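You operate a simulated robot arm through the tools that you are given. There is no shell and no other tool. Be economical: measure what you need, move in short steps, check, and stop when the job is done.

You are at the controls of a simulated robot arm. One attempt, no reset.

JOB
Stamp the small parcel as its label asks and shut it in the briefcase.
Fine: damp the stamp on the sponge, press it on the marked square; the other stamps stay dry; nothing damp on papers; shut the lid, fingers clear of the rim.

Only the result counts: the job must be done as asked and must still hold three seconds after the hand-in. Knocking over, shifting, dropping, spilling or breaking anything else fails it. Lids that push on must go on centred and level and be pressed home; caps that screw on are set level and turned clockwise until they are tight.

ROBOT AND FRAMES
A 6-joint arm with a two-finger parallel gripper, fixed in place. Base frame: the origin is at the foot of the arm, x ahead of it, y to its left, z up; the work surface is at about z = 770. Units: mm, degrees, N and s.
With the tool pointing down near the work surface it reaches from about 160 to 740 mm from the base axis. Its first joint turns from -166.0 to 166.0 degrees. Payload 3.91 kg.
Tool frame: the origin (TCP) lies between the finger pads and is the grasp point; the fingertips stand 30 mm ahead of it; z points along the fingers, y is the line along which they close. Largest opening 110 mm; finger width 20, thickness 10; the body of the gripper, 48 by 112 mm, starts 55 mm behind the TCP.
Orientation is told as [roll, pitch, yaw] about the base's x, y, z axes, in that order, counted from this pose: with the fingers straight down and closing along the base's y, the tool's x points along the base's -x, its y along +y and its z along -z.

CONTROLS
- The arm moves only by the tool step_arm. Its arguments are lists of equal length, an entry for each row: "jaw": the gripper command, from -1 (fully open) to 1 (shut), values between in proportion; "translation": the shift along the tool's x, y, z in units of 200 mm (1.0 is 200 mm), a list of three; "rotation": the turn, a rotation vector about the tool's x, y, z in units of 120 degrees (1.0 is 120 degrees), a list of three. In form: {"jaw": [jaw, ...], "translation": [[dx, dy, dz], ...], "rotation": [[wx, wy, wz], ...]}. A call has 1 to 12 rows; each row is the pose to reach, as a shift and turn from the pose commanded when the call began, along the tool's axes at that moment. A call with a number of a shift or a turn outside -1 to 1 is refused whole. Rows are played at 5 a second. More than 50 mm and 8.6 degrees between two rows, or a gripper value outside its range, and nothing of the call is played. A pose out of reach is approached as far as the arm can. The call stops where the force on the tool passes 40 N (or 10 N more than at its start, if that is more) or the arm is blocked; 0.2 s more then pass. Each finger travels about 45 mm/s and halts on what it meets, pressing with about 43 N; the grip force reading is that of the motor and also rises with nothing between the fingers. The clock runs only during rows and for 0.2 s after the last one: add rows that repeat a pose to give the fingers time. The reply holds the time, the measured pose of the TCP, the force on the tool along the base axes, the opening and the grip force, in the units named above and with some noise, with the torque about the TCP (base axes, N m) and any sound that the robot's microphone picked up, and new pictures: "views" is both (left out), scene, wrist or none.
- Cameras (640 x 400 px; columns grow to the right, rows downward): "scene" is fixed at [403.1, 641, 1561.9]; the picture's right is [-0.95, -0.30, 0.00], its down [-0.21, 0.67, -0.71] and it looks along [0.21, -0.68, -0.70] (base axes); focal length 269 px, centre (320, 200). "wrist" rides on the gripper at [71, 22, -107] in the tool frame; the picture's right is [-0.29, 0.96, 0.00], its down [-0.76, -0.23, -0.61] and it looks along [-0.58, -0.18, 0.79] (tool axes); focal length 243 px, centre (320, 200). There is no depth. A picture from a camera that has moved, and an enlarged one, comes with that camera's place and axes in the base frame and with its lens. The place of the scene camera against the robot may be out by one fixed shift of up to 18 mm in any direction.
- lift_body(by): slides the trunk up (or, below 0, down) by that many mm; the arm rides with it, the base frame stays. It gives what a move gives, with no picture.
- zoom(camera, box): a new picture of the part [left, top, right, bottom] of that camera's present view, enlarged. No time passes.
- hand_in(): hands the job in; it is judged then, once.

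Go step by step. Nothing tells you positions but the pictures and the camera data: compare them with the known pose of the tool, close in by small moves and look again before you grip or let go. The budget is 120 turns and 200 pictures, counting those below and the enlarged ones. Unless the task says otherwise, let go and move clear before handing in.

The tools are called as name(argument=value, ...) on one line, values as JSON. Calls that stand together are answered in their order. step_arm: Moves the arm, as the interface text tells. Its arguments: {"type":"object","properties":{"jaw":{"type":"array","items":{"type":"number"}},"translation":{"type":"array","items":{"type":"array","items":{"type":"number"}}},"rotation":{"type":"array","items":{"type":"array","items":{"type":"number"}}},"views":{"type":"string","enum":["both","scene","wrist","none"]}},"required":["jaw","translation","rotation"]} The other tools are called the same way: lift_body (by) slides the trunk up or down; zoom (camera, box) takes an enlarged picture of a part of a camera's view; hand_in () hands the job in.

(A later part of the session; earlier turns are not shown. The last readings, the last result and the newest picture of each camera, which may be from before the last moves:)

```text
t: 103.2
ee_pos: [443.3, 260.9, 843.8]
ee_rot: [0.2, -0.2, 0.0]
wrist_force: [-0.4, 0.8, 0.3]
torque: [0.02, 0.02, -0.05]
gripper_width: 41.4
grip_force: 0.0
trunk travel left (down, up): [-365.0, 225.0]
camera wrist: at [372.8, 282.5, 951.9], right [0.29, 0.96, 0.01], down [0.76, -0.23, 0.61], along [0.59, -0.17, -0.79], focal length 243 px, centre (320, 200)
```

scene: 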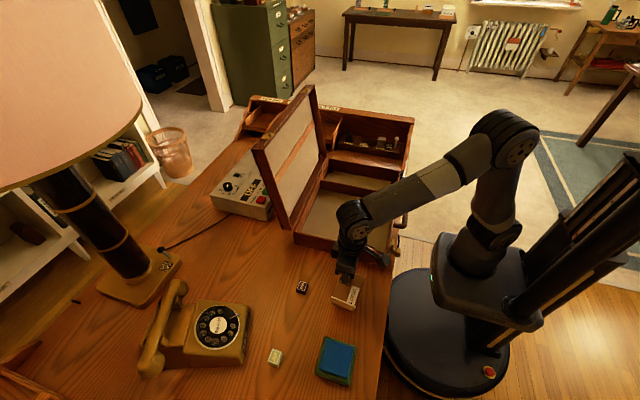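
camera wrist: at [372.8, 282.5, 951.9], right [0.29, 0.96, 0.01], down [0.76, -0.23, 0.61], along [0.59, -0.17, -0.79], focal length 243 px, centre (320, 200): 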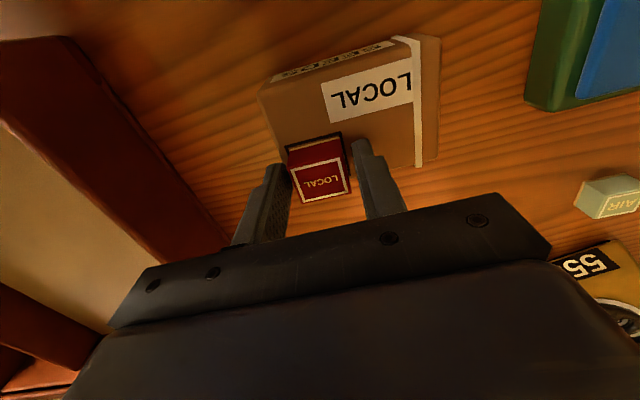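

I grip here (tips ~1 mm above the parcel) and roll to 40°, mindful of the sponge; then decide how far to go.

step_arm(jaw=[0.5, 0.8, 0.8, 0.8, 0.8, 0.8, 0.8, 0.8, 0.8, 0.8], translation=[[0, 0, 0], [0, 0, 0], [0, 0, 0], [0, 0, 0], [0, 0.0221, -0.0035], [0, 0.0462, -0.0162], [0, 0.0718, -0.0254], [0, 0.0985, -0.031], [0, 0.1257, -0.0328], [0, 0.1257, -0.0328]], rotation=[[0, 0, 0], [0, 0, 0], [0, 0, 0], [0, 0, 0], [0.0667, 0, 0], [0.1333, 0, 0], [0.2, 0, 0], [0.2667, 0, 0], [0.3333, 0, 0], [0.3333, 0, 0]], views="wrist")

zoom(camera="wrist", box=[240, 80, 400, 220])

```text
t: 105.4
ee_pos: [444.0, 286.8, 851.0]
ee_rot: [-39.9, -0.4, 0.0]
wrist_force: [1.5, -3.7, 6.7]
torque: [0.28, 0.0, -0.01]
gripper_width: 30.3
grip_force: 43.0
trunk travel left (down, up): [-365.0, 225.0]
camera wrist: at [372.7, 371.7, 920.0], right [0.29, 0.73, -0.61], down [0.76, 0.21, 0.62], along [0.58, -0.64, -0.49], focal length 243 px, centre (320, 200)
```

wrist: 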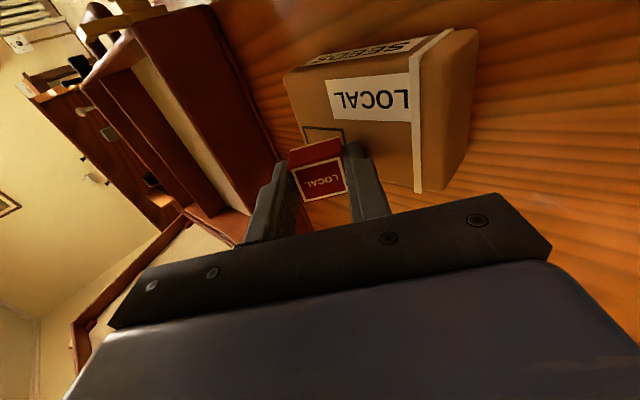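

```text
2.86 times, centred on (320, 150) of wrist
camera zoom: at [372.7, 371.7, 920.0], right [0.29, 0.73, -0.61], down [0.76, 0.21, 0.62], along [0.58, -0.64, -0.49], focal length 693 px, centre (320, 343)
```

zoom: 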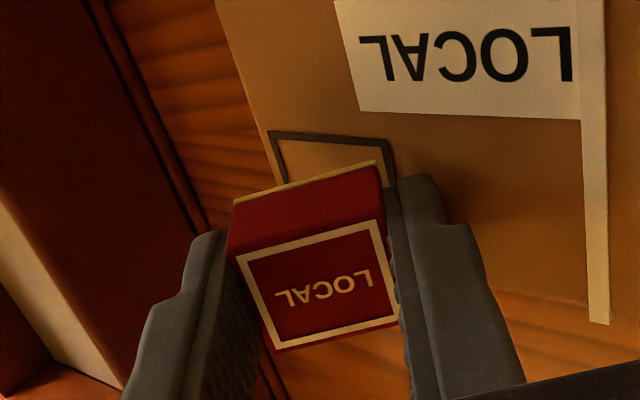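

The stamp is visibly off; the parcel needs more hold-down. I press 3 mm further and roll on to 64°.

step_arm(jaw=[0.8, 0.8, 0.8, 0.8, 0.8, 0.8], translation=[[0, 0.0097, 0.0115], [0, 0.0097, 0.0115], [0, 0.0318, -0.0045], [0, 0.0559, -0.0172], [0, 0.0815, -0.0264], [0, 0.0815, -0.0264]], rotation=[[0, 0, 0], [0, 0, 0], [0.0667, 0, 0], [0.1333, 0, 0], [0.2, 0, 0], [0.2, 0, 0]], views="both")

zoom(camera="wrist", box=[240, 80, 400, 220])

```text
t: 106.2
ee_pos: [444.7, 292.2, 850.6]
ee_rot: [-46.4, -0.7, 0.0]
wrist_force: [-2.2, -0.3, 13.2]
torque: [0.41, 0.22, -0.02]
gripper_width: 30.0
grip_force: 43.1
trunk travel left (down, up): [-365.0, 225.0]
stopped in row 4: the force on the tool passed its limit at 42 N (the readings are from after the stop); the commanded pose is now the measured one
camera wrist: at [372.7, 383.9, 909.1], right [0.3, 0.66, -0.69], down [0.75, 0.28, 0.59], along [0.59, -0.7, -0.41], focal length 243 px, centre (320, 200)
```

scene: 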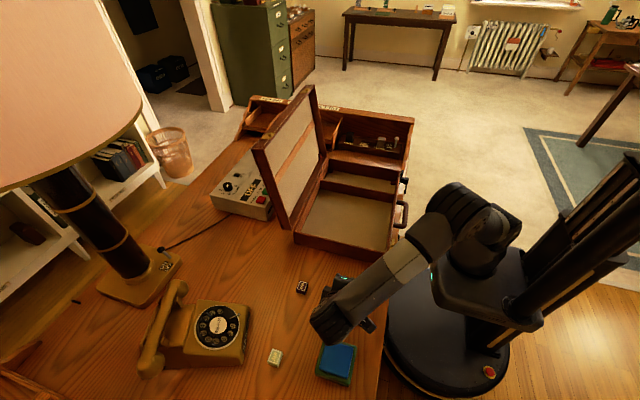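
wrist: 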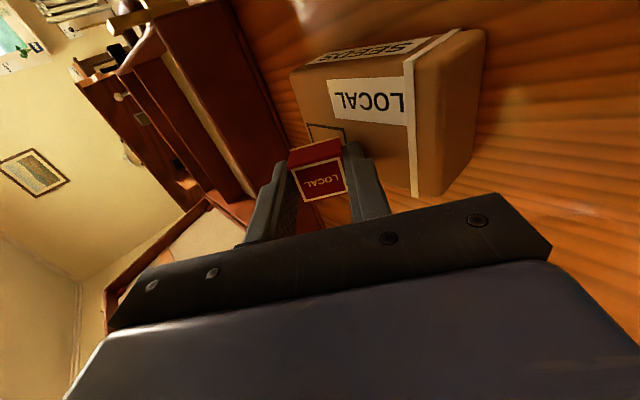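

```text
2.86 times, centred on (320, 150) of wrist
camera zoom: at [372.7, 383.9, 909.1], right [0.3, 0.66, -0.69], down [0.75, 0.28, 0.59], along [0.59, -0.7, -0.41], focal length 693 px, centre (320, 343)
```

zoom: 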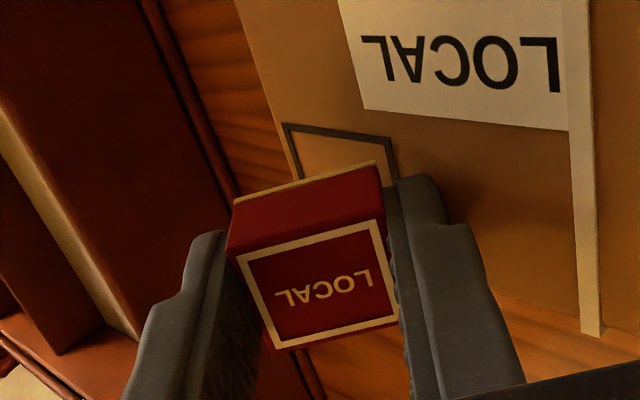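

Still holding. I continue the roll another 16° with less extra pressure.

step_arm(jaw=[0.8, 0.8, 0.8, 0.8], translation=[[0, 0.0108, -0.0083], [0, 0.0221, -0.016], [0, 0.0339, -0.0227], [0, 0.0462, -0.0287]], rotation=[[0.0333, 0, 0], [0.0667, 0, 0], [0.1, 0, 0], [0.1333, 0, 0]], views="wrist")

zoom(camera="wrist", box=[240, 80, 400, 220])

```text
t: 107.2
ee_pos: [443.5, 295.7, 848.2]
ee_rot: [-60.8, -1.1, 0.2]
wrist_force: [-2.3, -0.1, 11.6]
torque: [0.38, 0.24, -0.04]
gripper_width: 30.4
grip_force: 43.4
out of reach, approached as far as the arm can: row 4
trunk travel left (down, up): [-365.0, 225.0]
stopped in row 4: the force on the tool passed its limit at 45 N (the readings are from after the stop); the commanded pose is now the measured one
camera wrist: at [372.1, 400.7, 881.7], right [0.3, 0.47, -0.83], down [0.75, 0.42, 0.51], along [0.59, -0.78, -0.22], focal length 243 px, centre (320, 200)
```

wrist: 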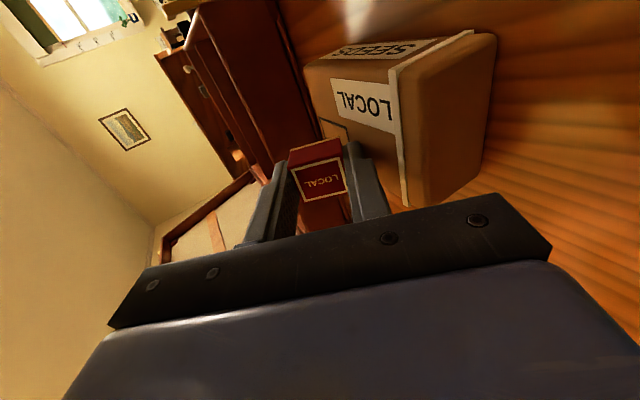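

```text
2.86 times, centred on (320, 150) of wrist
camera zoom: at [372.1, 400.7, 881.7], right [0.3, 0.47, -0.83], down [0.75, 0.42, 0.51], along [0.59, -0.78, -0.22], focal length 693 px, centre (320, 343)
```

zoom: 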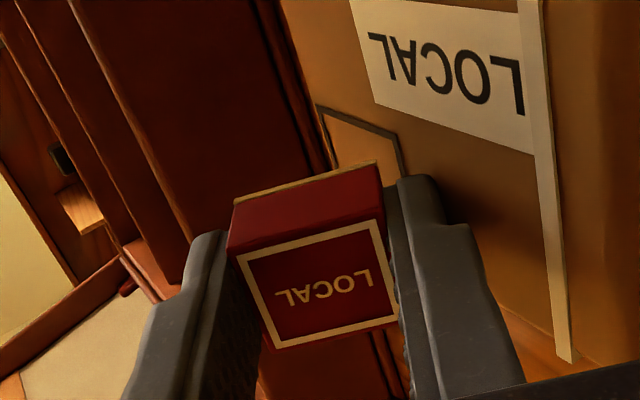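

Relative tilt is ~60° now. I lift off to see whether it finally let go.

step_arm(jaw=[0.8, 0.8, 0.8], translation=[[0, -0.0872, -0.0487], [0, -0.174, -0.0975], [0, -0.174, -0.0975]], rotation=[[0, 0, 0], [0, 0, 0], [0, 0, 0]], views="both")

zoom(camera="wrist", box=[240, 40, 440, 220])

```text
t: 108.0
ee_pos: [440.2, 283.6, 877.3]
ee_rot: [-60.6, -0.9, 0.3]
wrist_force: [-0.4, 0.9, -2.1]
torque: [0.07, -0.03, -0.02]
gripper_width: 30.5
grip_force: 43.0
out of reach, approached as far as the arm can: row 1, 2, 3
trunk travel left (down, up): [-365.0, 225.0]
camera wrist: at [368.5, 386.9, 911.6], right [0.3, 0.47, -0.83], down [0.75, 0.42, 0.51], along [0.59, -0.78, -0.23], focal length 243 px, centre (320, 200)
```

scene: 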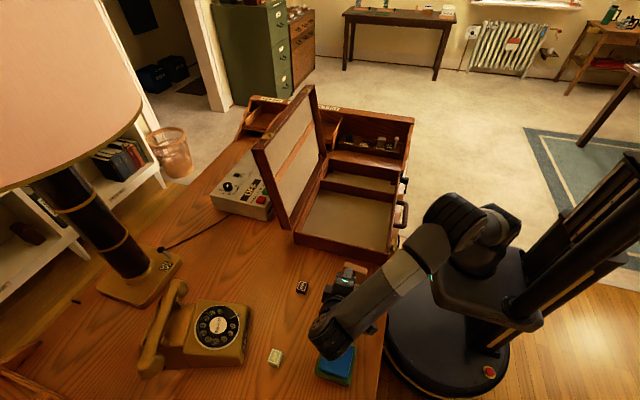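
wrist: 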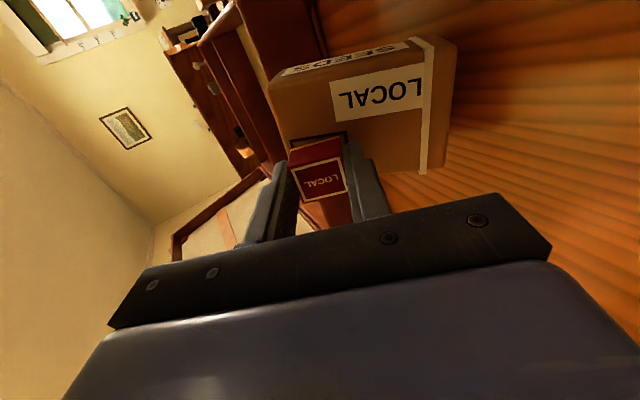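

```text
2.22 times, centred on (340, 130) of wrist
camera zoom: at [368.5, 386.9, 911.6], right [0.3, 0.47, -0.83], down [0.75, 0.42, 0.51], along [0.59, -0.78, -0.23], focal length 539 px, centre (276, 356)
```

zoom: 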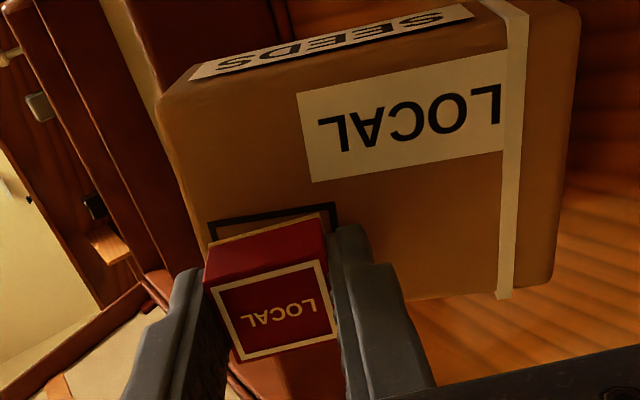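

It's still bonded. I level out in the air and set it down; next I'll try a firm sustained press (in case the print needs dwell) followed by a clean vertical lift.

step_arm(jaw=[0.8, 0.8, 0.8, 0.8, 0.8, 0.8, 0.8, 0.8, 0.8, 0.8, 0.8], translation=[[0, -0.131, -0.0737], [0, -0.131, -0.0737], [0, -0.131, -0.0737], [0, -0.131, -0.0737], [0, -0.131, -0.0737], [0, -0.131, -0.0737], [0, -0.131, -0.0737], [0, -0.131, -0.0737], [0, -0.131, -0.0737], [0, -0.131, -0.0737], [0, -0.131, -0.0737]], rotation=[[0, 0, 0], [-0.063, 0, 0], [-0.126, 0, 0], [-0.189, 0, 0], [-0.252, 0, 0], [-0.315, 0, 0], [-0.378, 0, 0], [-0.441, 0, 0], [-0.505, 0, 0], [-0.505, 0, 0], [-0.505, 0, 0]], views="scene")

zoom(camera="wrist", box=[220, 20, 460, 220])

```text
t: 110.4
ee_pos: [440.2, 284.4, 908.6]
ee_rot: [-0.1, -0.9, 0.1]
wrist_force: [-0.2, 0.4, -2.8]
torque: [0.0, -0.01, -0.02]
gripper_width: 30.2
grip_force: 43.2
out of reach, approached as far as the arm can: row 1
trunk travel left (down, up): [-365.0, 225.0]
```

scene: 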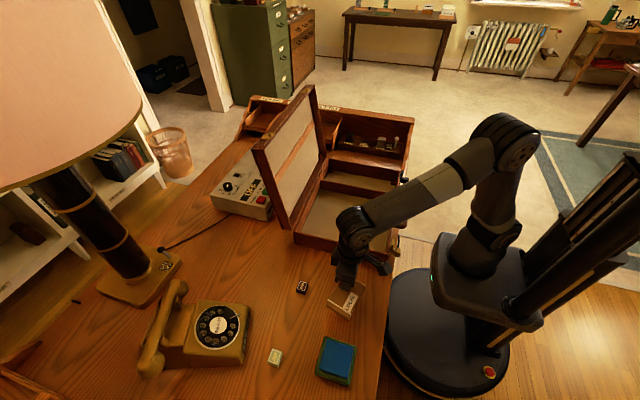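

```text
2.00 times, centred on (340, 120) of wrist
camera zoom: at [367.0, 305.6, 1014.8], right [0.29, 0.96, 0.0], down [0.75, -0.23, 0.62], along [0.6, -0.18, -0.78], focal length 485 px, centre (280, 360)
```

zoom: 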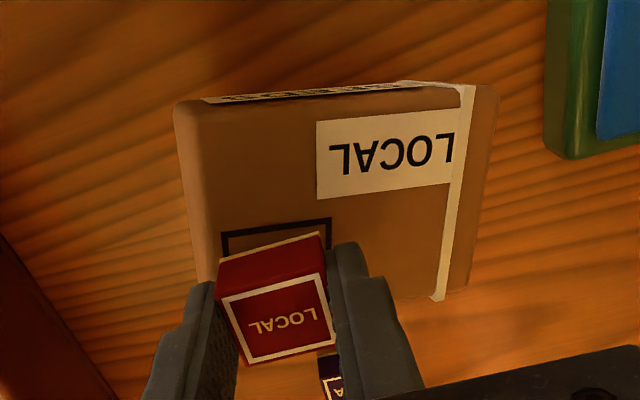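

The parcel dangles loosely, like on a ball joint at the stamp. I set it down and press firmly for ~3 s, then lift straight.

step_arm(jaw=[0.8, 0.8, 0.8, 0.8, 0.8], translation=[[0, 0, 0.15], [0, 0, 0.25], [0, 0, 0.3], [0, 0, 0.325], [0, 0, 0.325]], rotation=[[0, 0, 0], [0, 0, 0], [0, 0, 0], [0, 0, 0], [0, 0, 0]], views="none")

step_arm(jaw=[0.8, 0.8, 0.8, 0.8], translation=[[0, 0, 0.008], [0, 0, 0.012], [0, 0, 0.012], [0, 0, 0.012]], rotation=[[0, 0, 0], [0, 0, 0], [0, 0, 0], [0, 0, 0]], views="none")

```text
t: 111.6
ee_pos: [441.3, 284.2, 845.3]
ee_rot: [-0.1, -1.1, 0.2]
wrist_force: [1.4, -0.3, 15.3]
torque: [0.01, 0.11, 0.0]
gripper_width: 30.7
grip_force: 43.1
trunk travel left (down, up): [-365.0, 225.0]
```

```text
t: 112.6
ee_pos: [442.7, 283.6, 843.3]
ee_rot: [0.0, -1.3, 0.3]
wrist_force: [3.6, 2.7, 33.6]
torque: [0.13, -0.01, 0.01]
gripper_width: 30.5
grip_force: 43.2
trunk travel left (down, up): [-365.0, 225.0]
```

Pressing at 34 N. I hold for about 2.4 s and then lift slowly.

step_arm(jaw=[0.8, 0.8, 0.8, 0.8, 0.8, 0.8, 0.8, 0.8, 0.8, 0.8, 0.8, 0.8], translation=[[0, 0, 0], [0, 0, 0], [0, 0, 0], [0, 0, 0], [0, 0, 0], [0, 0, 0], [0, 0, 0], [0, 0, 0], [0, 0, 0], [0, 0, 0], [0, 0, 0], [0, 0, 0]], rotation=[[0, 0, 0], [0, 0, 0], [0, 0, 0], [0, 0, 0], [0, 0, 0], [0, 0, 0], [0, 0, 0], [0, 0, 0], [0, 0, 0], [0, 0, 0], [0, 0, 0], [0, 0, 0]], views="none")

step_arm(jaw=[0.8, 0.8, 0.8, 0.8, 0.8, 0.8, 0.8, 0.8], translation=[[0, 0, -0.01], [0, 0, -0.02], [0, 0, -0.03], [0, 0, -0.05], [0, 0, -0.07], [0, 0, -0.09], [0, 0, -0.12], [0, 0, -0.12]], rotation=[[0, 0, 0], [0, 0, 0], [0, 0, 0], [0, 0, 0], [0, 0, 0], [0, 0, 0], [0, 0, 0], [0, 0, 0]], views="none")

zoom(camera="wrist", box=[220, 20, 460, 220])

zoom(camera="scene", box=[300, 240, 400, 330])

```text
t: 115.2
ee_pos: [440.5, 282.8, 842.2]
ee_rot: [0.0, -1.1, 0.2]
wrist_force: [4.0, 2.2, 34.2]
torque: [0.16, 0.13, -0.08]
gripper_width: 30.5
grip_force: 42.7
trunk travel left (down, up): [-365.0, 225.0]
```

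```text
t: 117.0
ee_pos: [441.7, 282.9, 863.6]
ee_rot: [-0.1, -0.9, 0.2]
wrist_force: [0.1, 0.1, -2.6]
torque: [-0.03, 0.0, 0.03]
gripper_width: 30.4
grip_force: 43.1
trunk travel left (down, up): [-365.0, 225.0]
```

```text
2.00 times, centred on (340, 120) of wrist
camera zoom: at [368.0, 305.7, 971.3], right [0.29, 0.96, 0.0], down [0.75, -0.23, 0.62], along [0.6, -0.18, -0.78], focal length 485 px, centre (280, 360)
```

zoom: 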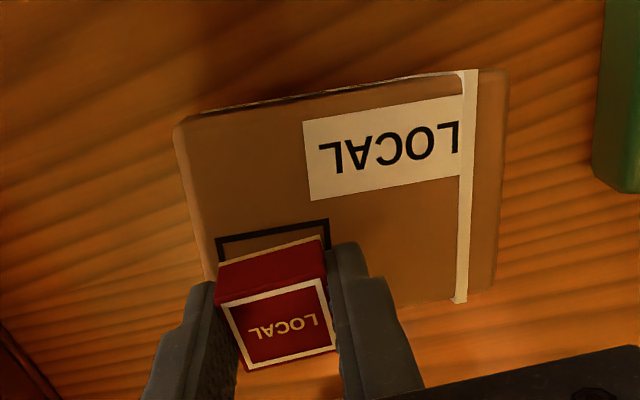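

```text
4.44 times, centred on (350, 285) of scene
camera zoom: at [403.1, 641.0, 1561.9], right [-0.95, -0.3, 0.0], down [-0.21, 0.67, -0.71], along [0.21, -0.68, -0.7], focal length 1196 px, centre (187, -178)
```

zoom: 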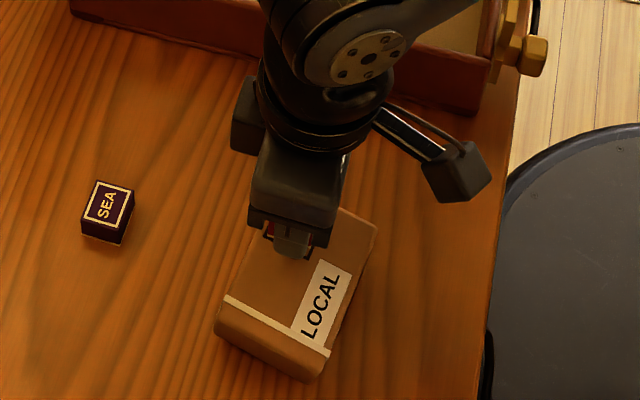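

The hanging moment it carries has declined over time, so the tack may be fading. I lower it to just off the desk and wait longer, monitoring the force without pictures.

step_arm(jaw=[0.8, 0.8, 0.8, 0.8, 0.8, 0.8, 0.8, 0.8, 0.8, 0.8, 0.8, 0.8], translation=[[0, 0, 0.03], [0, 0, 0.06], [0, 0, 0.06], [0, 0, 0.06], [0, 0, 0.06], [0, 0, 0.06], [0, 0, 0.06], [0, 0, 0.06], [0, 0, 0.06], [0, 0, 0.06], [0, 0, 0.06], [0, 0, 0.06]], rotation=[[0, 0, 0], [0, 0, 0], [0, 0, 0], [0, 0, 0], [0, 0, 0], [0, 0, 0], [0, 0, 0], [0, 0, 0], [0, 0, 0], [0, 0, 0], [0, 0, 0], [0, 0, 0]], views="none")

step_arm(jaw=[0.8, 0.8, 0.8, 0.8, 0.8, 0.8, 0.8, 0.8, 0.8, 0.8, 0.8, 0.8], translation=[[0, 0, 0], [0, 0, 0], [0, 0, 0], [0, 0, 0], [0, 0, 0], [0, 0, 0], [0, 0, 0], [0, 0, 0], [0, 0, 0], [0, 0, 0], [0, 0, 0], [0, 0, 0]], rotation=[[0, 0, 0], [0, 0, 0], [0, 0, 0], [0, 0, 0], [0, 0, 0], [0, 0, 0], [0, 0, 0], [0, 0, 0], [0, 0, 0], [0, 0, 0], [0, 0, 0], [0, 0, 0]], views="none")

step_arm(jaw=[0.8, 0.8, 0.8, 0.8, 0.8, 0.8, 0.8, 0.8, 0.8, 0.8, 0.8, 0.8], translation=[[0, 0, 0], [0, 0, 0], [0, 0, 0], [0, 0, 0], [0, 0, 0], [0, 0, 0], [0, 0, 0], [0, 0, 0], [0, 0, 0], [0, 0, 0], [0, 0, 0], [0, 0, 0]], rotation=[[0, 0, 0], [0, 0, 0], [0, 0, 0], [0, 0, 0], [0, 0, 0], [0, 0, 0], [0, 0, 0], [0, 0, 0], [0, 0, 0], [0, 0, 0], [0, 0, 0], [0, 0, 0]], views="none")

step_arm(jaw=[0.8, 0.8, 0.8, 0.8, 0.8, 0.8, 0.8, 0.8, 0.8, 0.8, 0.8, 0.8], translation=[[0, 0, 0], [0, 0, 0], [0, 0, 0], [0, 0, 0], [0, 0, 0], [0, 0, 0], [0, 0, 0], [0, 0, 0], [0, 0, 0], [0, 0, 0], [0, 0, 0], [0, 0, 0]], rotation=[[0, 0, 0], [0, 0, 0], [0, 0, 0], [0, 0, 0], [0, 0, 0], [0, 0, 0], [0, 0, 0], [0, 0, 0], [0, 0, 0], [0, 0, 0], [0, 0, 0], [0, 0, 0]], views="none")

step_arm(jaw=[0.8, 0.8, 0.8, 0.8, 0.8, 0.8, 0.8, 0.8, 0.8, 0.8, 0.8, 0.8], translation=[[0, 0, 0], [0, 0, 0], [0, 0, 0], [0, 0, 0], [0, 0, 0], [0, 0, 0], [0, 0, 0], [0, 0, 0], [0, 0, 0], [0, 0, 0], [0, 0, 0], [0, 0, 0]], rotation=[[0, 0, 0], [0, 0, 0], [0, 0, 0], [0, 0, 0], [0, 0, 0], [0, 0, 0], [0, 0, 0], [0, 0, 0], [0, 0, 0], [0, 0, 0], [0, 0, 0], [0, 0, 0]], views="none")

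step_arm(jaw=[0.8, 0.8, 0.8, 0.8, 0.8, 0.8, 0.8, 0.8, 0.8, 0.8, 0.8, 0.8], translation=[[0, 0, 0], [0, 0, 0], [0, 0, 0], [0, 0, 0], [0, 0, 0], [0, 0, 0], [0, 0, 0], [0, 0, 0], [0, 0, 0], [0, 0, 0], [0, 0, 0], [0, 0, 0]], rotation=[[0, 0, 0], [0, 0, 0], [0, 0, 0], [0, 0, 0], [0, 0, 0], [0, 0, 0], [0, 0, 0], [0, 0, 0], [0, 0, 0], [0, 0, 0], [0, 0, 0], [0, 0, 0]], views="none")

step_arm(jaw=[0.8, 0.8, 0.8, 0.8, 0.8, 0.8, 0.8, 0.8, 0.8, 0.8, 0.8, 0.8], translation=[[0, 0, 0], [0, 0, 0], [0, 0, 0], [0, 0, 0], [0, 0, 0], [0, 0, 0], [0, 0, 0], [0, 0, 0], [0, 0, 0], [0, 0, 0], [0, 0, 0], [0, 0, 0]], rotation=[[0, 0, 0], [0, 0, 0], [0, 0, 0], [0, 0, 0], [0, 0, 0], [0, 0, 0], [0, 0, 0], [0, 0, 0], [0, 0, 0], [0, 0, 0], [0, 0, 0], [0, 0, 0]], views="none")

step_arm(jaw=[0.8, 0.8, 0.8, 0.8, 0.8, 0.8, 0.8, 0.8, 0.8, 0.8, 0.8, 0.8], translation=[[0, 0, 0], [0, 0, 0], [0, 0, 0], [0, 0, 0], [0, 0, 0], [0, 0, 0], [0, 0, 0], [0, 0, 0], [0, 0, 0], [0, 0, 0], [0, 0, 0], [0, 0, 0]], rotation=[[0, 0, 0], [0, 0, 0], [0, 0, 0], [0, 0, 0], [0, 0, 0], [0, 0, 0], [0, 0, 0], [0, 0, 0], [0, 0, 0], [0, 0, 0], [0, 0, 0], [0, 0, 0]], views="none")

zoom(camera="wrist", box=[220, 20, 460, 220])

```text
t: 119.6
ee_pos: [441.5, 284.2, 853.5]
ee_rot: [-0.1, -1.1, 0.3]
wrist_force: [0.9, 0.2, -2.1]
torque: [0.01, 0.01, -0.04]
gripper_width: 30.4
grip_force: 43.0
trunk travel left (down, up): [-365.0, 225.0]
```

```text
t: 122.2
ee_pos: [441.8, 283.6, 852.8]
ee_rot: [-0.1, -1.0, 0.2]
wrist_force: [0.8, -0.5, -1.0]
torque: [-0.03, 0.01, -0.02]
gripper_width: 30.5
grip_force: 42.8
trunk travel left (down, up): [-365.0, 225.0]
```

```text
t: 124.8
ee_pos: [441.7, 284.3, 852.5]
ee_rot: [-0.1, -1.0, 0.2]
wrist_force: [0.7, -1.0, -2.0]
torque: [-0.03, -0.01, -0.01]
gripper_width: 30.7
grip_force: 43.1
trunk travel left (down, up): [-365.0, 225.0]
```

```text
t: 127.4
ee_pos: [440.1, 282.7, 852.7]
ee_rot: [-0.2, -0.9, 0.2]
wrist_force: [0.4, -0.3, -1.3]
torque: [-0.03, -0.03, -0.02]
gripper_width: 30.3
grip_force: 43.2
trunk travel left (down, up): [-365.0, 225.0]
```

```text
t: 130.0
ee_pos: [441.1, 284.3, 851.8]
ee_rot: [-0.2, -1.0, 0.2]
wrist_force: [-0.4, -0.3, -1.7]
torque: [0.0, 0.01, -0.01]
gripper_width: 30.5
grip_force: 43.0
trunk travel left (down, up): [-365.0, 225.0]
```

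```text
t: 132.6
ee_pos: [442.2, 283.6, 853.1]
ee_rot: [0.0, -1.0, 0.3]
wrist_force: [0.5, -0.7, -2.2]
torque: [-0.03, -0.01, 0.01]
gripper_width: 30.3
grip_force: 42.8
trunk travel left (down, up): [-365.0, 225.0]
```

```text
t: 135.2
ee_pos: [439.9, 283.4, 852.7]
ee_rot: [-0.1, -1.0, 0.2]
wrist_force: [0.3, -1.0, -2.1]
torque: [-0.02, -0.02, 0.01]
gripper_width: 30.4
grip_force: 42.7
trunk travel left (down, up): [-365.0, 225.0]
```

```text
t: 137.8
ee_pos: [439.9, 285.3, 852.7]
ee_rot: [0.0, -1.0, 0.2]
wrist_force: [0.9, 0.1, -1.6]
torque: [-0.01, 0.01, -0.02]
gripper_width: 30.5
grip_force: 42.9
trunk travel left (down, up): [-365.0, 225.0]
```

```text
2.00 times, centred on (340, 120) of wrist
camera zoom: at [368.1, 305.6, 959.4], right [0.29, 0.96, 0.0], down [0.75, -0.23, 0.62], along [0.6, -0.18, -0.78], focal length 485 px, centre (280, 360)
```

zoom: 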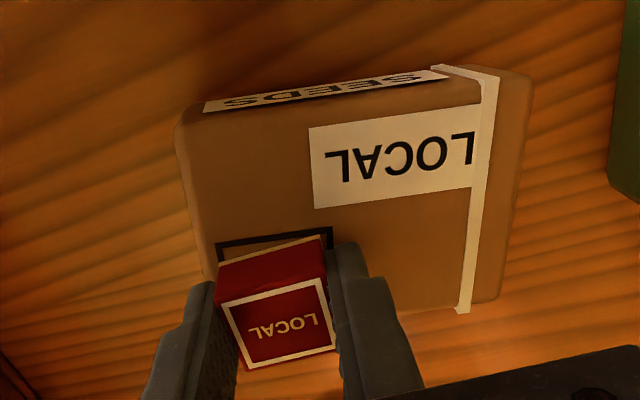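

No fading. One thing I haven't done is a big twist: the bond doesn't seem to resist turning about the vertical, so I set it down with light pressure and turn the stamp by 60°.

step_arm(jaw=[0.8, 0.8, 0.8, 0.8, 0.8, 0.8, 0.8, 0.8, 0.8, 0.8, 0.8, 0.8], translation=[[0, 0, 0.03], [0, 0, 0.04], [0, 0, 0.042], [0, 0, 0.042], [0, 0, 0.042], [0, 0, 0.042], [0, 0, 0.042], [0, 0, 0.042], [0, 0, 0.042], [0, 0, 0.042], [0, 0, 0.042], [0, 0, 0.042]], rotation=[[0, 0, 0], [0, 0, 0], [0, 0, 0], [0, 0, 0.063], [0, 0, 0.126], [0, 0, 0.189], [0, 0, 0.252], [0, 0, 0.315], [0, 0, 0.378], [0, 0, 0.441], [0, 0, 0.5], [0, 0, 0.5]], views="none")

step_arm(jaw=[0.8, 0.8, 0.8, 0.8, 0.8], translation=[[0, 0, -0.02], [0, 0, -0.06], [0, 0, -0.12], [0, 0, -0.12], [0, 0, -0.12]], rotation=[[0, 0, 0], [0, 0, 0], [0, 0, 0], [0, 0, 0], [0, 0, 0]], views="none")

zoom(camera="wrist", box=[220, 20, 460, 220])

```text
t: 140.4
ee_pos: [440.7, 283.8, 843.4]
ee_rot: [0.9, -0.6, -59.9]
wrist_force: [0.1, 0.6, -1.2]
torque: [0.03, 0.0, 0.02]
gripper_width: 30.5
grip_force: 42.8
trunk travel left (down, up): [-365.0, 225.0]
```

```text
t: 141.6
ee_pos: [441.2, 283.8, 868.9]
ee_rot: [0.9, -0.6, -59.9]
wrist_force: [0.2, -1.4, -1.5]
torque: [-0.02, 0.0, -0.02]
gripper_width: 30.4
grip_force: 42.7
trunk travel left (down, up): [-365.0, 225.0]
```

```text
2.00 times, centred on (340, 120) of wrist
camera zoom: at [421.9, 357.1, 976.0], right [0.97, 0.23, 0.02], down [0.17, -0.77, 0.61], along [0.15, -0.59, -0.79], focal length 485 px, centre (280, 360)
```

zoom: 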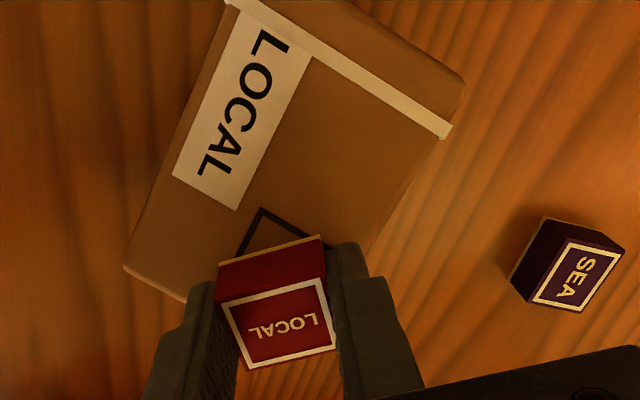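

Twisted 60° relative. I lift higher to see whether the parcel stays behind.

step_arm(jaw=[0.8, 0.8, 0.8], translation=[[0, 0, -0.15], [0, 0, -0.25], [0, 0, -0.25]], rotation=[[0, 0, 0], [0, 0, 0], [0, 0, 0]], views="scene")

```text
t: 142.4
ee_pos: [439.3, 283.8, 918.5]
ee_rot: [0.8, -0.7, -59.8]
wrist_force: [0.0, -0.5, -3.6]
torque: [-0.02, -0.01, 0.0]
gripper_width: 30.4
grip_force: 43.0
trunk travel left (down, up): [-365.0, 225.0]
```

scene: 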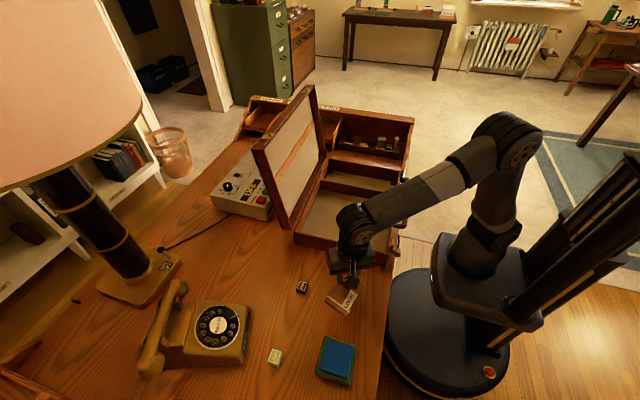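

Still hanging. I look closely at the exposed part of the square to see whether any print exists.

zoom(camera="wrist", box=[270, 90, 370, 170])

```text
5.00 times, centred on (320, 130) of wrist
camera zoom: at [420.6, 357.2, 1025.7], right [0.97, 0.23, 0.02], down [0.17, -0.77, 0.61], along [0.15, -0.59, -0.79], focal length 1213 px, centre (320, 550)
```

zoom: 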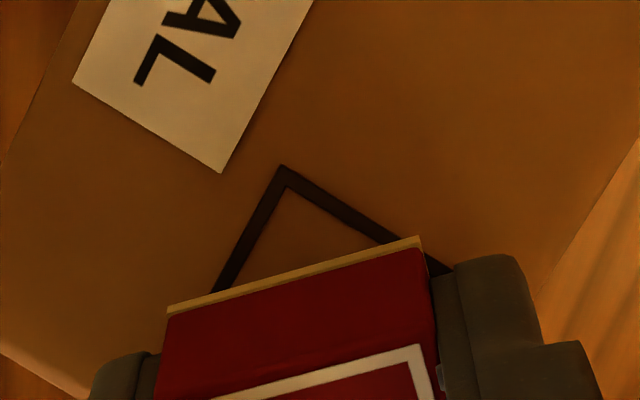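

No print is exposed there; it may lie under the stamp. Since the parcel travels safely under the stamp, I carry it into the open briefcase now, where it must go anyway.

step_arm(jaw=[0.8, 0.8, 0.8, 0.8, 0.8, 0.8, 0.8], translation=[[0, 0, -0.15], [0, 0, -0.3], [-0.18, -0.078, -0.3], [-0.36, -0.156, -0.3], [-0.54, -0.234, -0.3], [-0.715, -0.312, -0.3], [-0.715, -0.312, -0.3]], rotation=[[0, 0, 0], [0, 0, 0], [0, 0, 0], [0, 0, 0], [0, 0, 0], [0, 0, 0], [0, 0, 0]], views="none")

step_arm(jaw=[0.8, 0.8, 0.8, 0.8, 0.8, 0.8], translation=[[-0.18, -0.078, 0], [-0.36, -0.156, 0], [-0.54, -0.234, 0], [-0.715, -0.312, 0], [-0.715, -0.312, 0], [-0.715, -0.312, 0]], rotation=[[0, 0, 0], [0, 0, 0], [0, 0, 0], [0, 0, 0], [0, 0, 0], [0, 0, 0]], views="both")

```text
t: 144.0
ee_pos: [458.5, 129.4, 978.2]
ee_rot: [0.8, -0.7, -59.8]
wrist_force: [-0.1, 0.2, -3.1]
torque: [-0.06, -0.01, -0.01]
gripper_width: 30.8
grip_force: 43.3
trunk travel left (down, up): [-365.0, 225.0]
```

```text
t: 145.4
ee_pos: [475.0, -25.5, 979.7]
ee_rot: [0.9, -0.6, -59.8]
wrist_force: [0.1, 0.1, -3.3]
torque: [-0.06, -0.01, -0.01]
gripper_width: 30.4
grip_force: 42.4
trunk travel left (down, up): [-365.0, 225.0]
camera wrist: at [456.3, 47.2, 1086.5], right [0.97, 0.23, 0.02], down [0.17, -0.77, 0.61], along [0.15, -0.59, -0.79], focal length 243 px, centre (320, 200)
```

scene: 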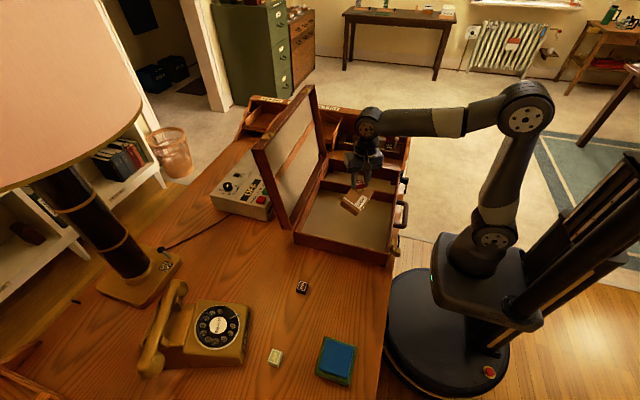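
wrist: 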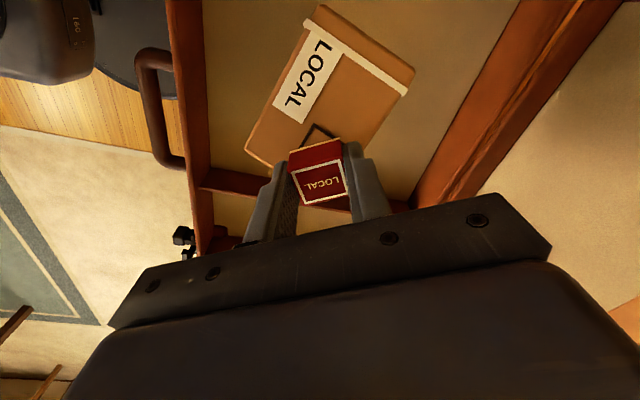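

It's above the main compartment, well centred. I lower it in.

step_arm(jaw=[0.8, 0.8, 0.8, 0.8, 0.8, 0.8, 0.8], translation=[[0, 0, 0.2], [0, 0, 0.4], [0, 0, 0.5], [0, 0, 0.55], [0, 0, 0.6], [0, 0, 0.62], [0, 0, 0.63]], rotation=[[0, 0, 0], [0, 0, 0], [0, 0, 0], [0, 0, 0], [0, 0, 0], [0, 0, 0], [0, 0, 0]], views="none")

```text
t: 147.0
ee_pos: [477.2, -26.0, 853.0]
ee_rot: [0.8, -0.6, -59.8]
wrist_force: [0.6, -0.3, -0.5]
torque: [-0.02, 0.03, 0.0]
gripper_width: 30.6
grip_force: 43.1
trunk travel left (down, up): [-365.0, 225.0]
```

Resting on the case floor. I release the stamp and wait a moment, then test the lift again.

step_arm(jaw=[0.8, 0.5, 0.25, 0.1, 0.1, 0.1], translation=[[0, 0, 0.005], [0, 0, 0.005], [0, 0, 0.003], [0, 0, 0.003], [0, 0, -0.2], [0, 0, -0.35]], rotation=[[0, 0, 0], [0, 0, 0], [0, 0, 0], [0, 0, 0], [0, 0, 0], [0, 0, 0]], views="both")

zoom(camera="wrist", box=[220, 20, 460, 220])

```text
t: 148.4
ee_pos: [475.7, -26.8, 924.7]
ee_rot: [0.7, -0.5, -59.8]
wrist_force: [0.2, 0.3, 0.1]
torque: [0.0, 0.03, 0.0]
gripper_width: 49.7
grip_force: 0.0
trunk travel left (down, up): [-365.0, 225.0]
camera wrist: at [456.7, 47.4, 1032.2], right [0.97, 0.23, 0.02], down [0.17, -0.77, 0.61], along [0.15, -0.59, -0.79], focal length 243 px, centre (320, 200)
```

scene: 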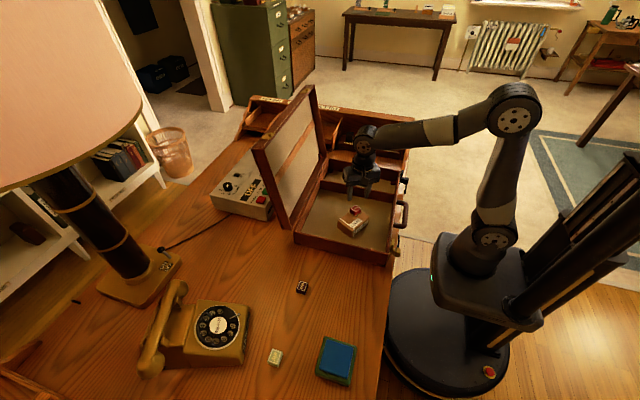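
wrist: 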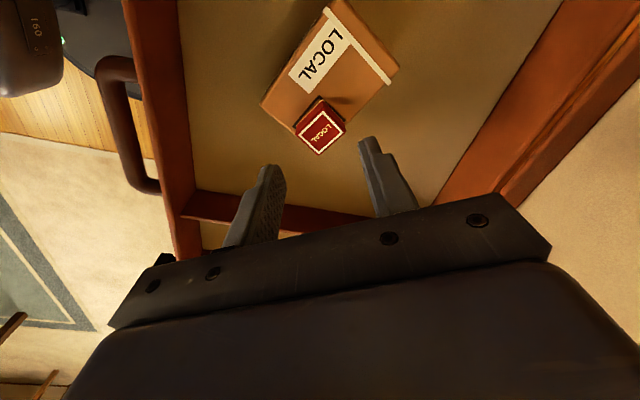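

```text
2.00 times, centred on (340, 120) of wrist
camera zoom: at [456.7, 47.4, 1032.2], right [0.97, 0.23, 0.02], down [0.17, -0.77, 0.61], along [0.15, -0.59, -0.79], focal length 485 px, centre (280, 360)
```

zoom: 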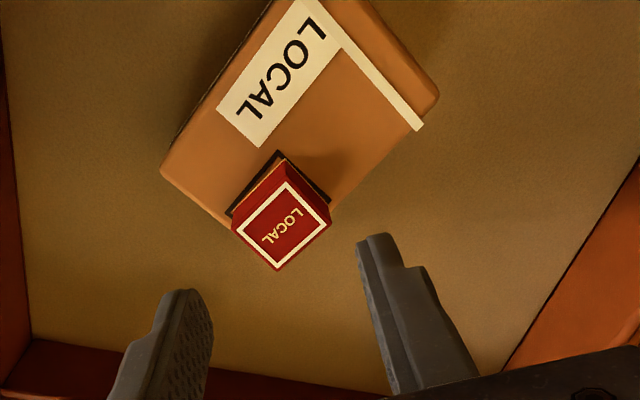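

After letting go, the stamp snapped back square onto the mark, so it is a soft weld-like cling that may need a real pull. The case wall can block the parcel while I pull sideways, giving a genuine tens-of-newton tug. I regrip aligned with the parcel (yaw −33°).

step_arm(jaw=[0.1, 0.1, 0.1, 0.1, 0.1, 0.1, 0.1, 0.1, 0.5, 0.8, 0.8, 0.8], translation=[[0, 0, 0], [0, 0, 0], [0, 0, 0], [0, 0, 0], [0, 0, 0.15], [0, 0, 0.28], [0, 0, 0.34], [0, 0, 0.34], [0, 0, 0.34], [0, 0, 0.34], [0, 0, 0.34], [0, 0, 0.34]], rotation=[[0, 0, -0.06], [0, 0, -0.12], [0, 0, -0.18], [0, 0, -0.225], [0, 0, -0.225], [0, 0, -0.225], [0, 0, -0.225], [0, 0, -0.225], [0, 0, -0.225], [0, 0, -0.225], [0, 0, -0.225], [0, 0, -0.225]], views="wrist")

```text
t: 151.0
ee_pos: [477.9, -25.9, 856.0]
ee_rot: [0.4, -0.9, -32.8]
wrist_force: [-0.7, -0.5, -0.5]
torque: [-0.02, 0.02, 0.0]
gripper_width: 30.3
grip_force: 43.2
trunk travel left (down, up): [-365.0, 225.0]
camera wrist: at [427.1, 31.4, 963.3], right [0.76, 0.65, 0.01], down [0.5, -0.6, 0.62], along [0.41, -0.47, -0.79], focal length 243 px, centre (320, 200)
```

wrist: 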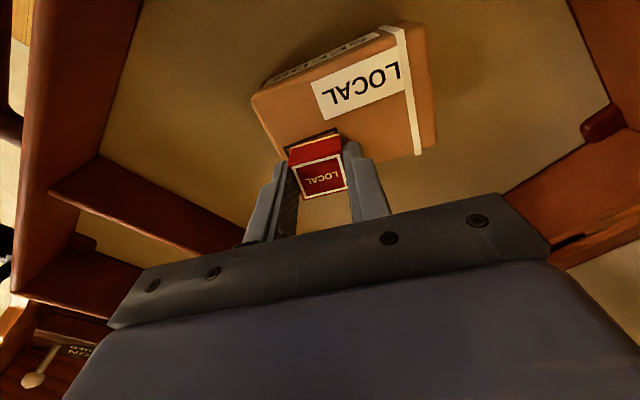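

Gripped. I lift 4 mm, turn to yaw 0, then drag +y toward the front wall.

step_arm(jaw=[0.8, 0.8, 0.8, 0.8, 0.8, 0.8, 0.8], translation=[[0, 0, -0.025], [0, 0, -0.025], [0, 0, -0.025], [0, 0, -0.025], [0, 0, -0.025], [0, 0, -0.025], [0, 0, -0.01]], rotation=[[0, 0, 0], [0, 0, -0.06], [0, 0, -0.12], [0, 0, -0.18], [0, 0, -0.24], [0, 0, -0.275], [0, 0, -0.275]], views="none")

step_arm(jaw=[0.8, 0.8, 0.8, 0.8, 0.8, 0.8], translation=[[0, 0.06, 0], [0, 0.12, 0], [0, 0.18, 0], [0, 0.24, 0], [0, 0.3, 0], [0, 0.3, 0]], rotation=[[0, 0, 0], [0, 0, 0], [0, 0, 0], [0, 0, 0], [0, 0, 0], [0, 0, 0]], views="wrist")

```text
t: 152.6
ee_pos: [477.5, -25.1, 857.6]
ee_rot: [-0.1, -1.0, 0.2]
wrist_force: [0.6, 0.0, -2.4]
torque: [-0.01, -0.01, 0.0]
gripper_width: 30.2
grip_force: 42.9
trunk travel left (down, up): [-365.0, 225.0]
```

```text
t: 154.0
ee_pos: [476.9, 34.0, 857.9]
ee_rot: [-0.1, -0.9, 0.2]
wrist_force: [0.3, -0.7, -1.2]
torque: [-0.01, -0.03, -0.03]
gripper_width: 30.3
grip_force: 42.6
trunk travel left (down, up): [-365.0, 225.0]
camera wrist: at [403.9, 55.8, 964.3], right [0.29, 0.96, 0.0], down [0.75, -0.23, 0.62], along [0.6, -0.18, -0.78], focal length 243 px, centre (320, 200)
```

wrist: 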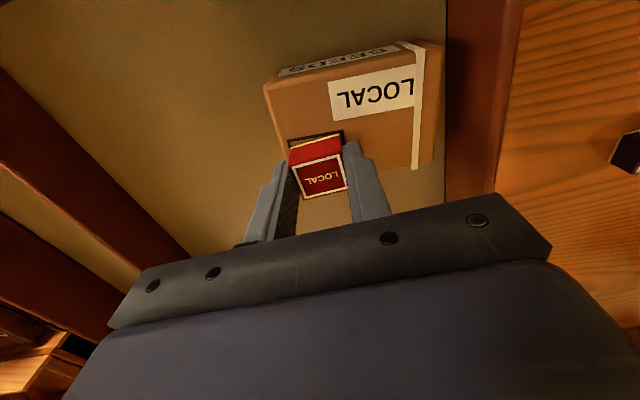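

The parcel's end is at the wall. I pull the stamp on +y, up to 30 mm, against the wall.

step_arm(jaw=[0.8, 0.8, 0.8, 0.8, 0.8, 0.8], translation=[[0, 0.03, 0.01], [0, 0.06, 0.01], [0, 0.09, 0.01], [0, 0.12, 0.01], [0, 0.15, 0.01], [0, 0.15, 0.01]], rotation=[[0, 0, 0], [0, 0, 0], [0, 0, 0], [0, 0, 0], [0, 0, 0], [0, 0, 0]], views="wrist")

```text
t: 155.4
ee_pos: [476.9, 61.9, 855.6]
ee_rot: [-0.1, -0.9, 0.0]
wrist_force: [2.6, -11.7, 4.8]
torque: [-0.39, -0.1, 0.01]
gripper_width: 30.4
grip_force: 42.6
trunk travel left (down, up): [-365.0, 225.0]
camera wrist: at [403.8, 84.8, 962.8], right [0.29, 0.96, 0.0], down [0.75, -0.23, 0.62], along [0.6, -0.18, -0.78], focal length 243 px, centre (320, 200)
```

wrist: 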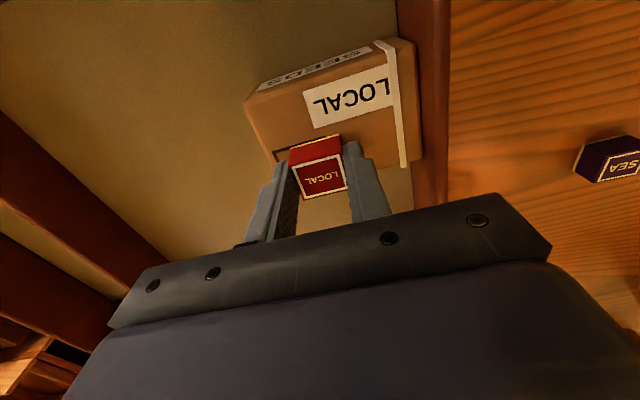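

The stamp is now ~18 mm displaced with 12 N of shear. I pull 10 mm more and then lift while still pulling.

step_arm(jaw=[0.8, 0.8, 0.8, 0.8, 0.8], translation=[[0, 0.05, 0], [0, 0.05, 0], [0, 0.05, -0.05], [0, 0.05, -0.1], [0, 0.05, -0.1]], rotation=[[0, 0, 0], [0, 0, 0], [0, 0, 0], [0, 0, 0], [0, 0, 0]], views="wrist")

```text
t: 156.6
ee_pos: [475.1, 73.9, 877.1]
ee_rot: [-0.1, -0.9, 0.1]
wrist_force: [-0.7, -1.8, -1.5]
torque: [-0.09, 0.0, -0.02]
gripper_width: 30.3
grip_force: 43.2
trunk travel left (down, up): [-365.0, 225.0]
camera wrist: at [402.9, 96.2, 982.6], right [0.29, 0.96, 0.0], down [0.75, -0.23, 0.62], along [0.6, -0.18, -0.78], focal length 243 px, centre (320, 200)
```

wrist: 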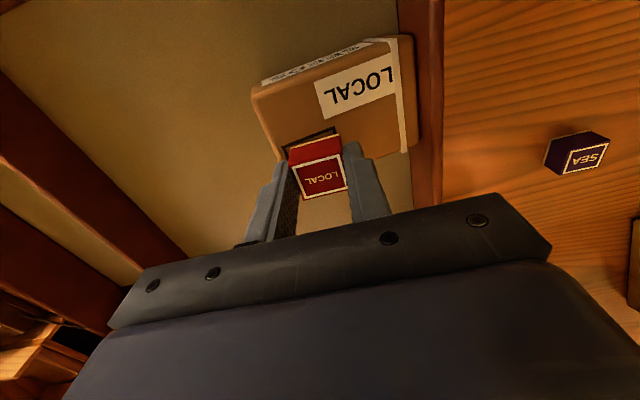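

I finally see it: these are postage stamps — the moistened stamp is *meant* to stick on the square, and it has sat back squarely there. So now I just lay the parcel flat in the middle of the case and let go.

step_arm(jaw=[0.8, 0.8, 0.8, 0.8, 0.8, 0.8, 0.8, 0.8], translation=[[0, -0.1, -0.05], [0, -0.25, -0.05], [0, -0.4, -0.05], [0, -0.45, 0], [0, -0.45, 0.06], [0, -0.45, 0.1], [0, -0.45, 0.108], [0, -0.45, 0.108]], rotation=[[0, 0, 0], [0, 0, 0], [0, 0, 0], [0, 0, 0], [0, 0, 0], [0, 0, 0], [0, 0, 0], [0, 0, 0]], views="none")

step_arm(jaw=[0.5, 0.2, 0.0, 0.0, 0.0, 0.0, 0.0], translation=[[0, 0, 0], [0, 0, 0], [0, 0, 0], [0, 0, 0], [0, 0, -0.2], [0, 0, -0.45], [0, 0, -0.7]], rotation=[[0, 0, 0], [0, 0, 0], [0, 0, 0], [0, 0, 0], [0, 0, 0], [0, 0, 0], [0, 0, 0]], views="both")

zoom(camera="wrist", box=[200, 20, 440, 220])

```text
t: 158.4
ee_pos: [478.2, -16.5, 855.6]
ee_rot: [-0.1, -1.2, 0.1]
wrist_force: [-0.7, -1.5, 19.1]
torque: [0.05, 0.06, -0.03]
gripper_width: 30.3
grip_force: 43.3
trunk travel left (down, up): [-365.0, 225.0]
```

```text
t: 160.0
ee_pos: [474.9, -16.4, 994.2]
ee_rot: [-0.1, -0.9, 0.1]
wrist_force: [0.3, 0.2, -0.1]
torque: [-0.01, -0.01, 0.01]
gripper_width: 55.0
grip_force: 0.1
trunk travel left (down, up): [-365.0, 225.0]
camera wrist: at [402.0, 6.4, 1101.6], right [0.29, 0.96, 0.0], down [0.75, -0.23, 0.62], along [0.59, -0.18, -0.78], focal length 243 px, centre (320, 200)
```

scene: 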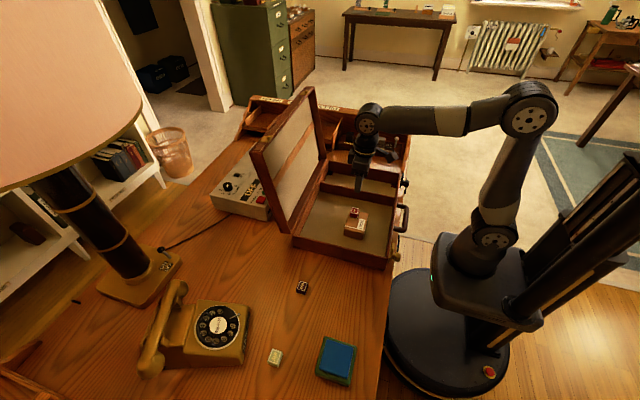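
wrist: 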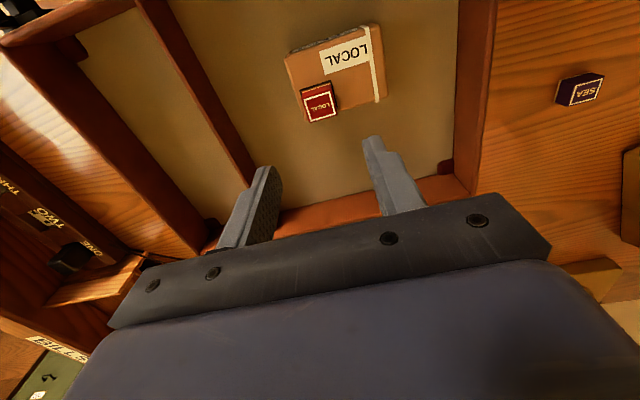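

```text
2.00 times, centred on (320, 120) of wrist
camera zoom: at [402.0, 6.4, 1101.6], right [0.29, 0.96, 0.0], down [0.75, -0.23, 0.62], along [0.59, -0.18, -0.78], focal length 485 px, centre (320, 360)
```

zoom: 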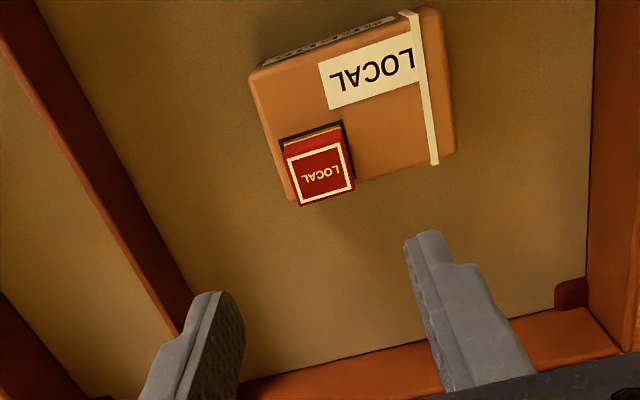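

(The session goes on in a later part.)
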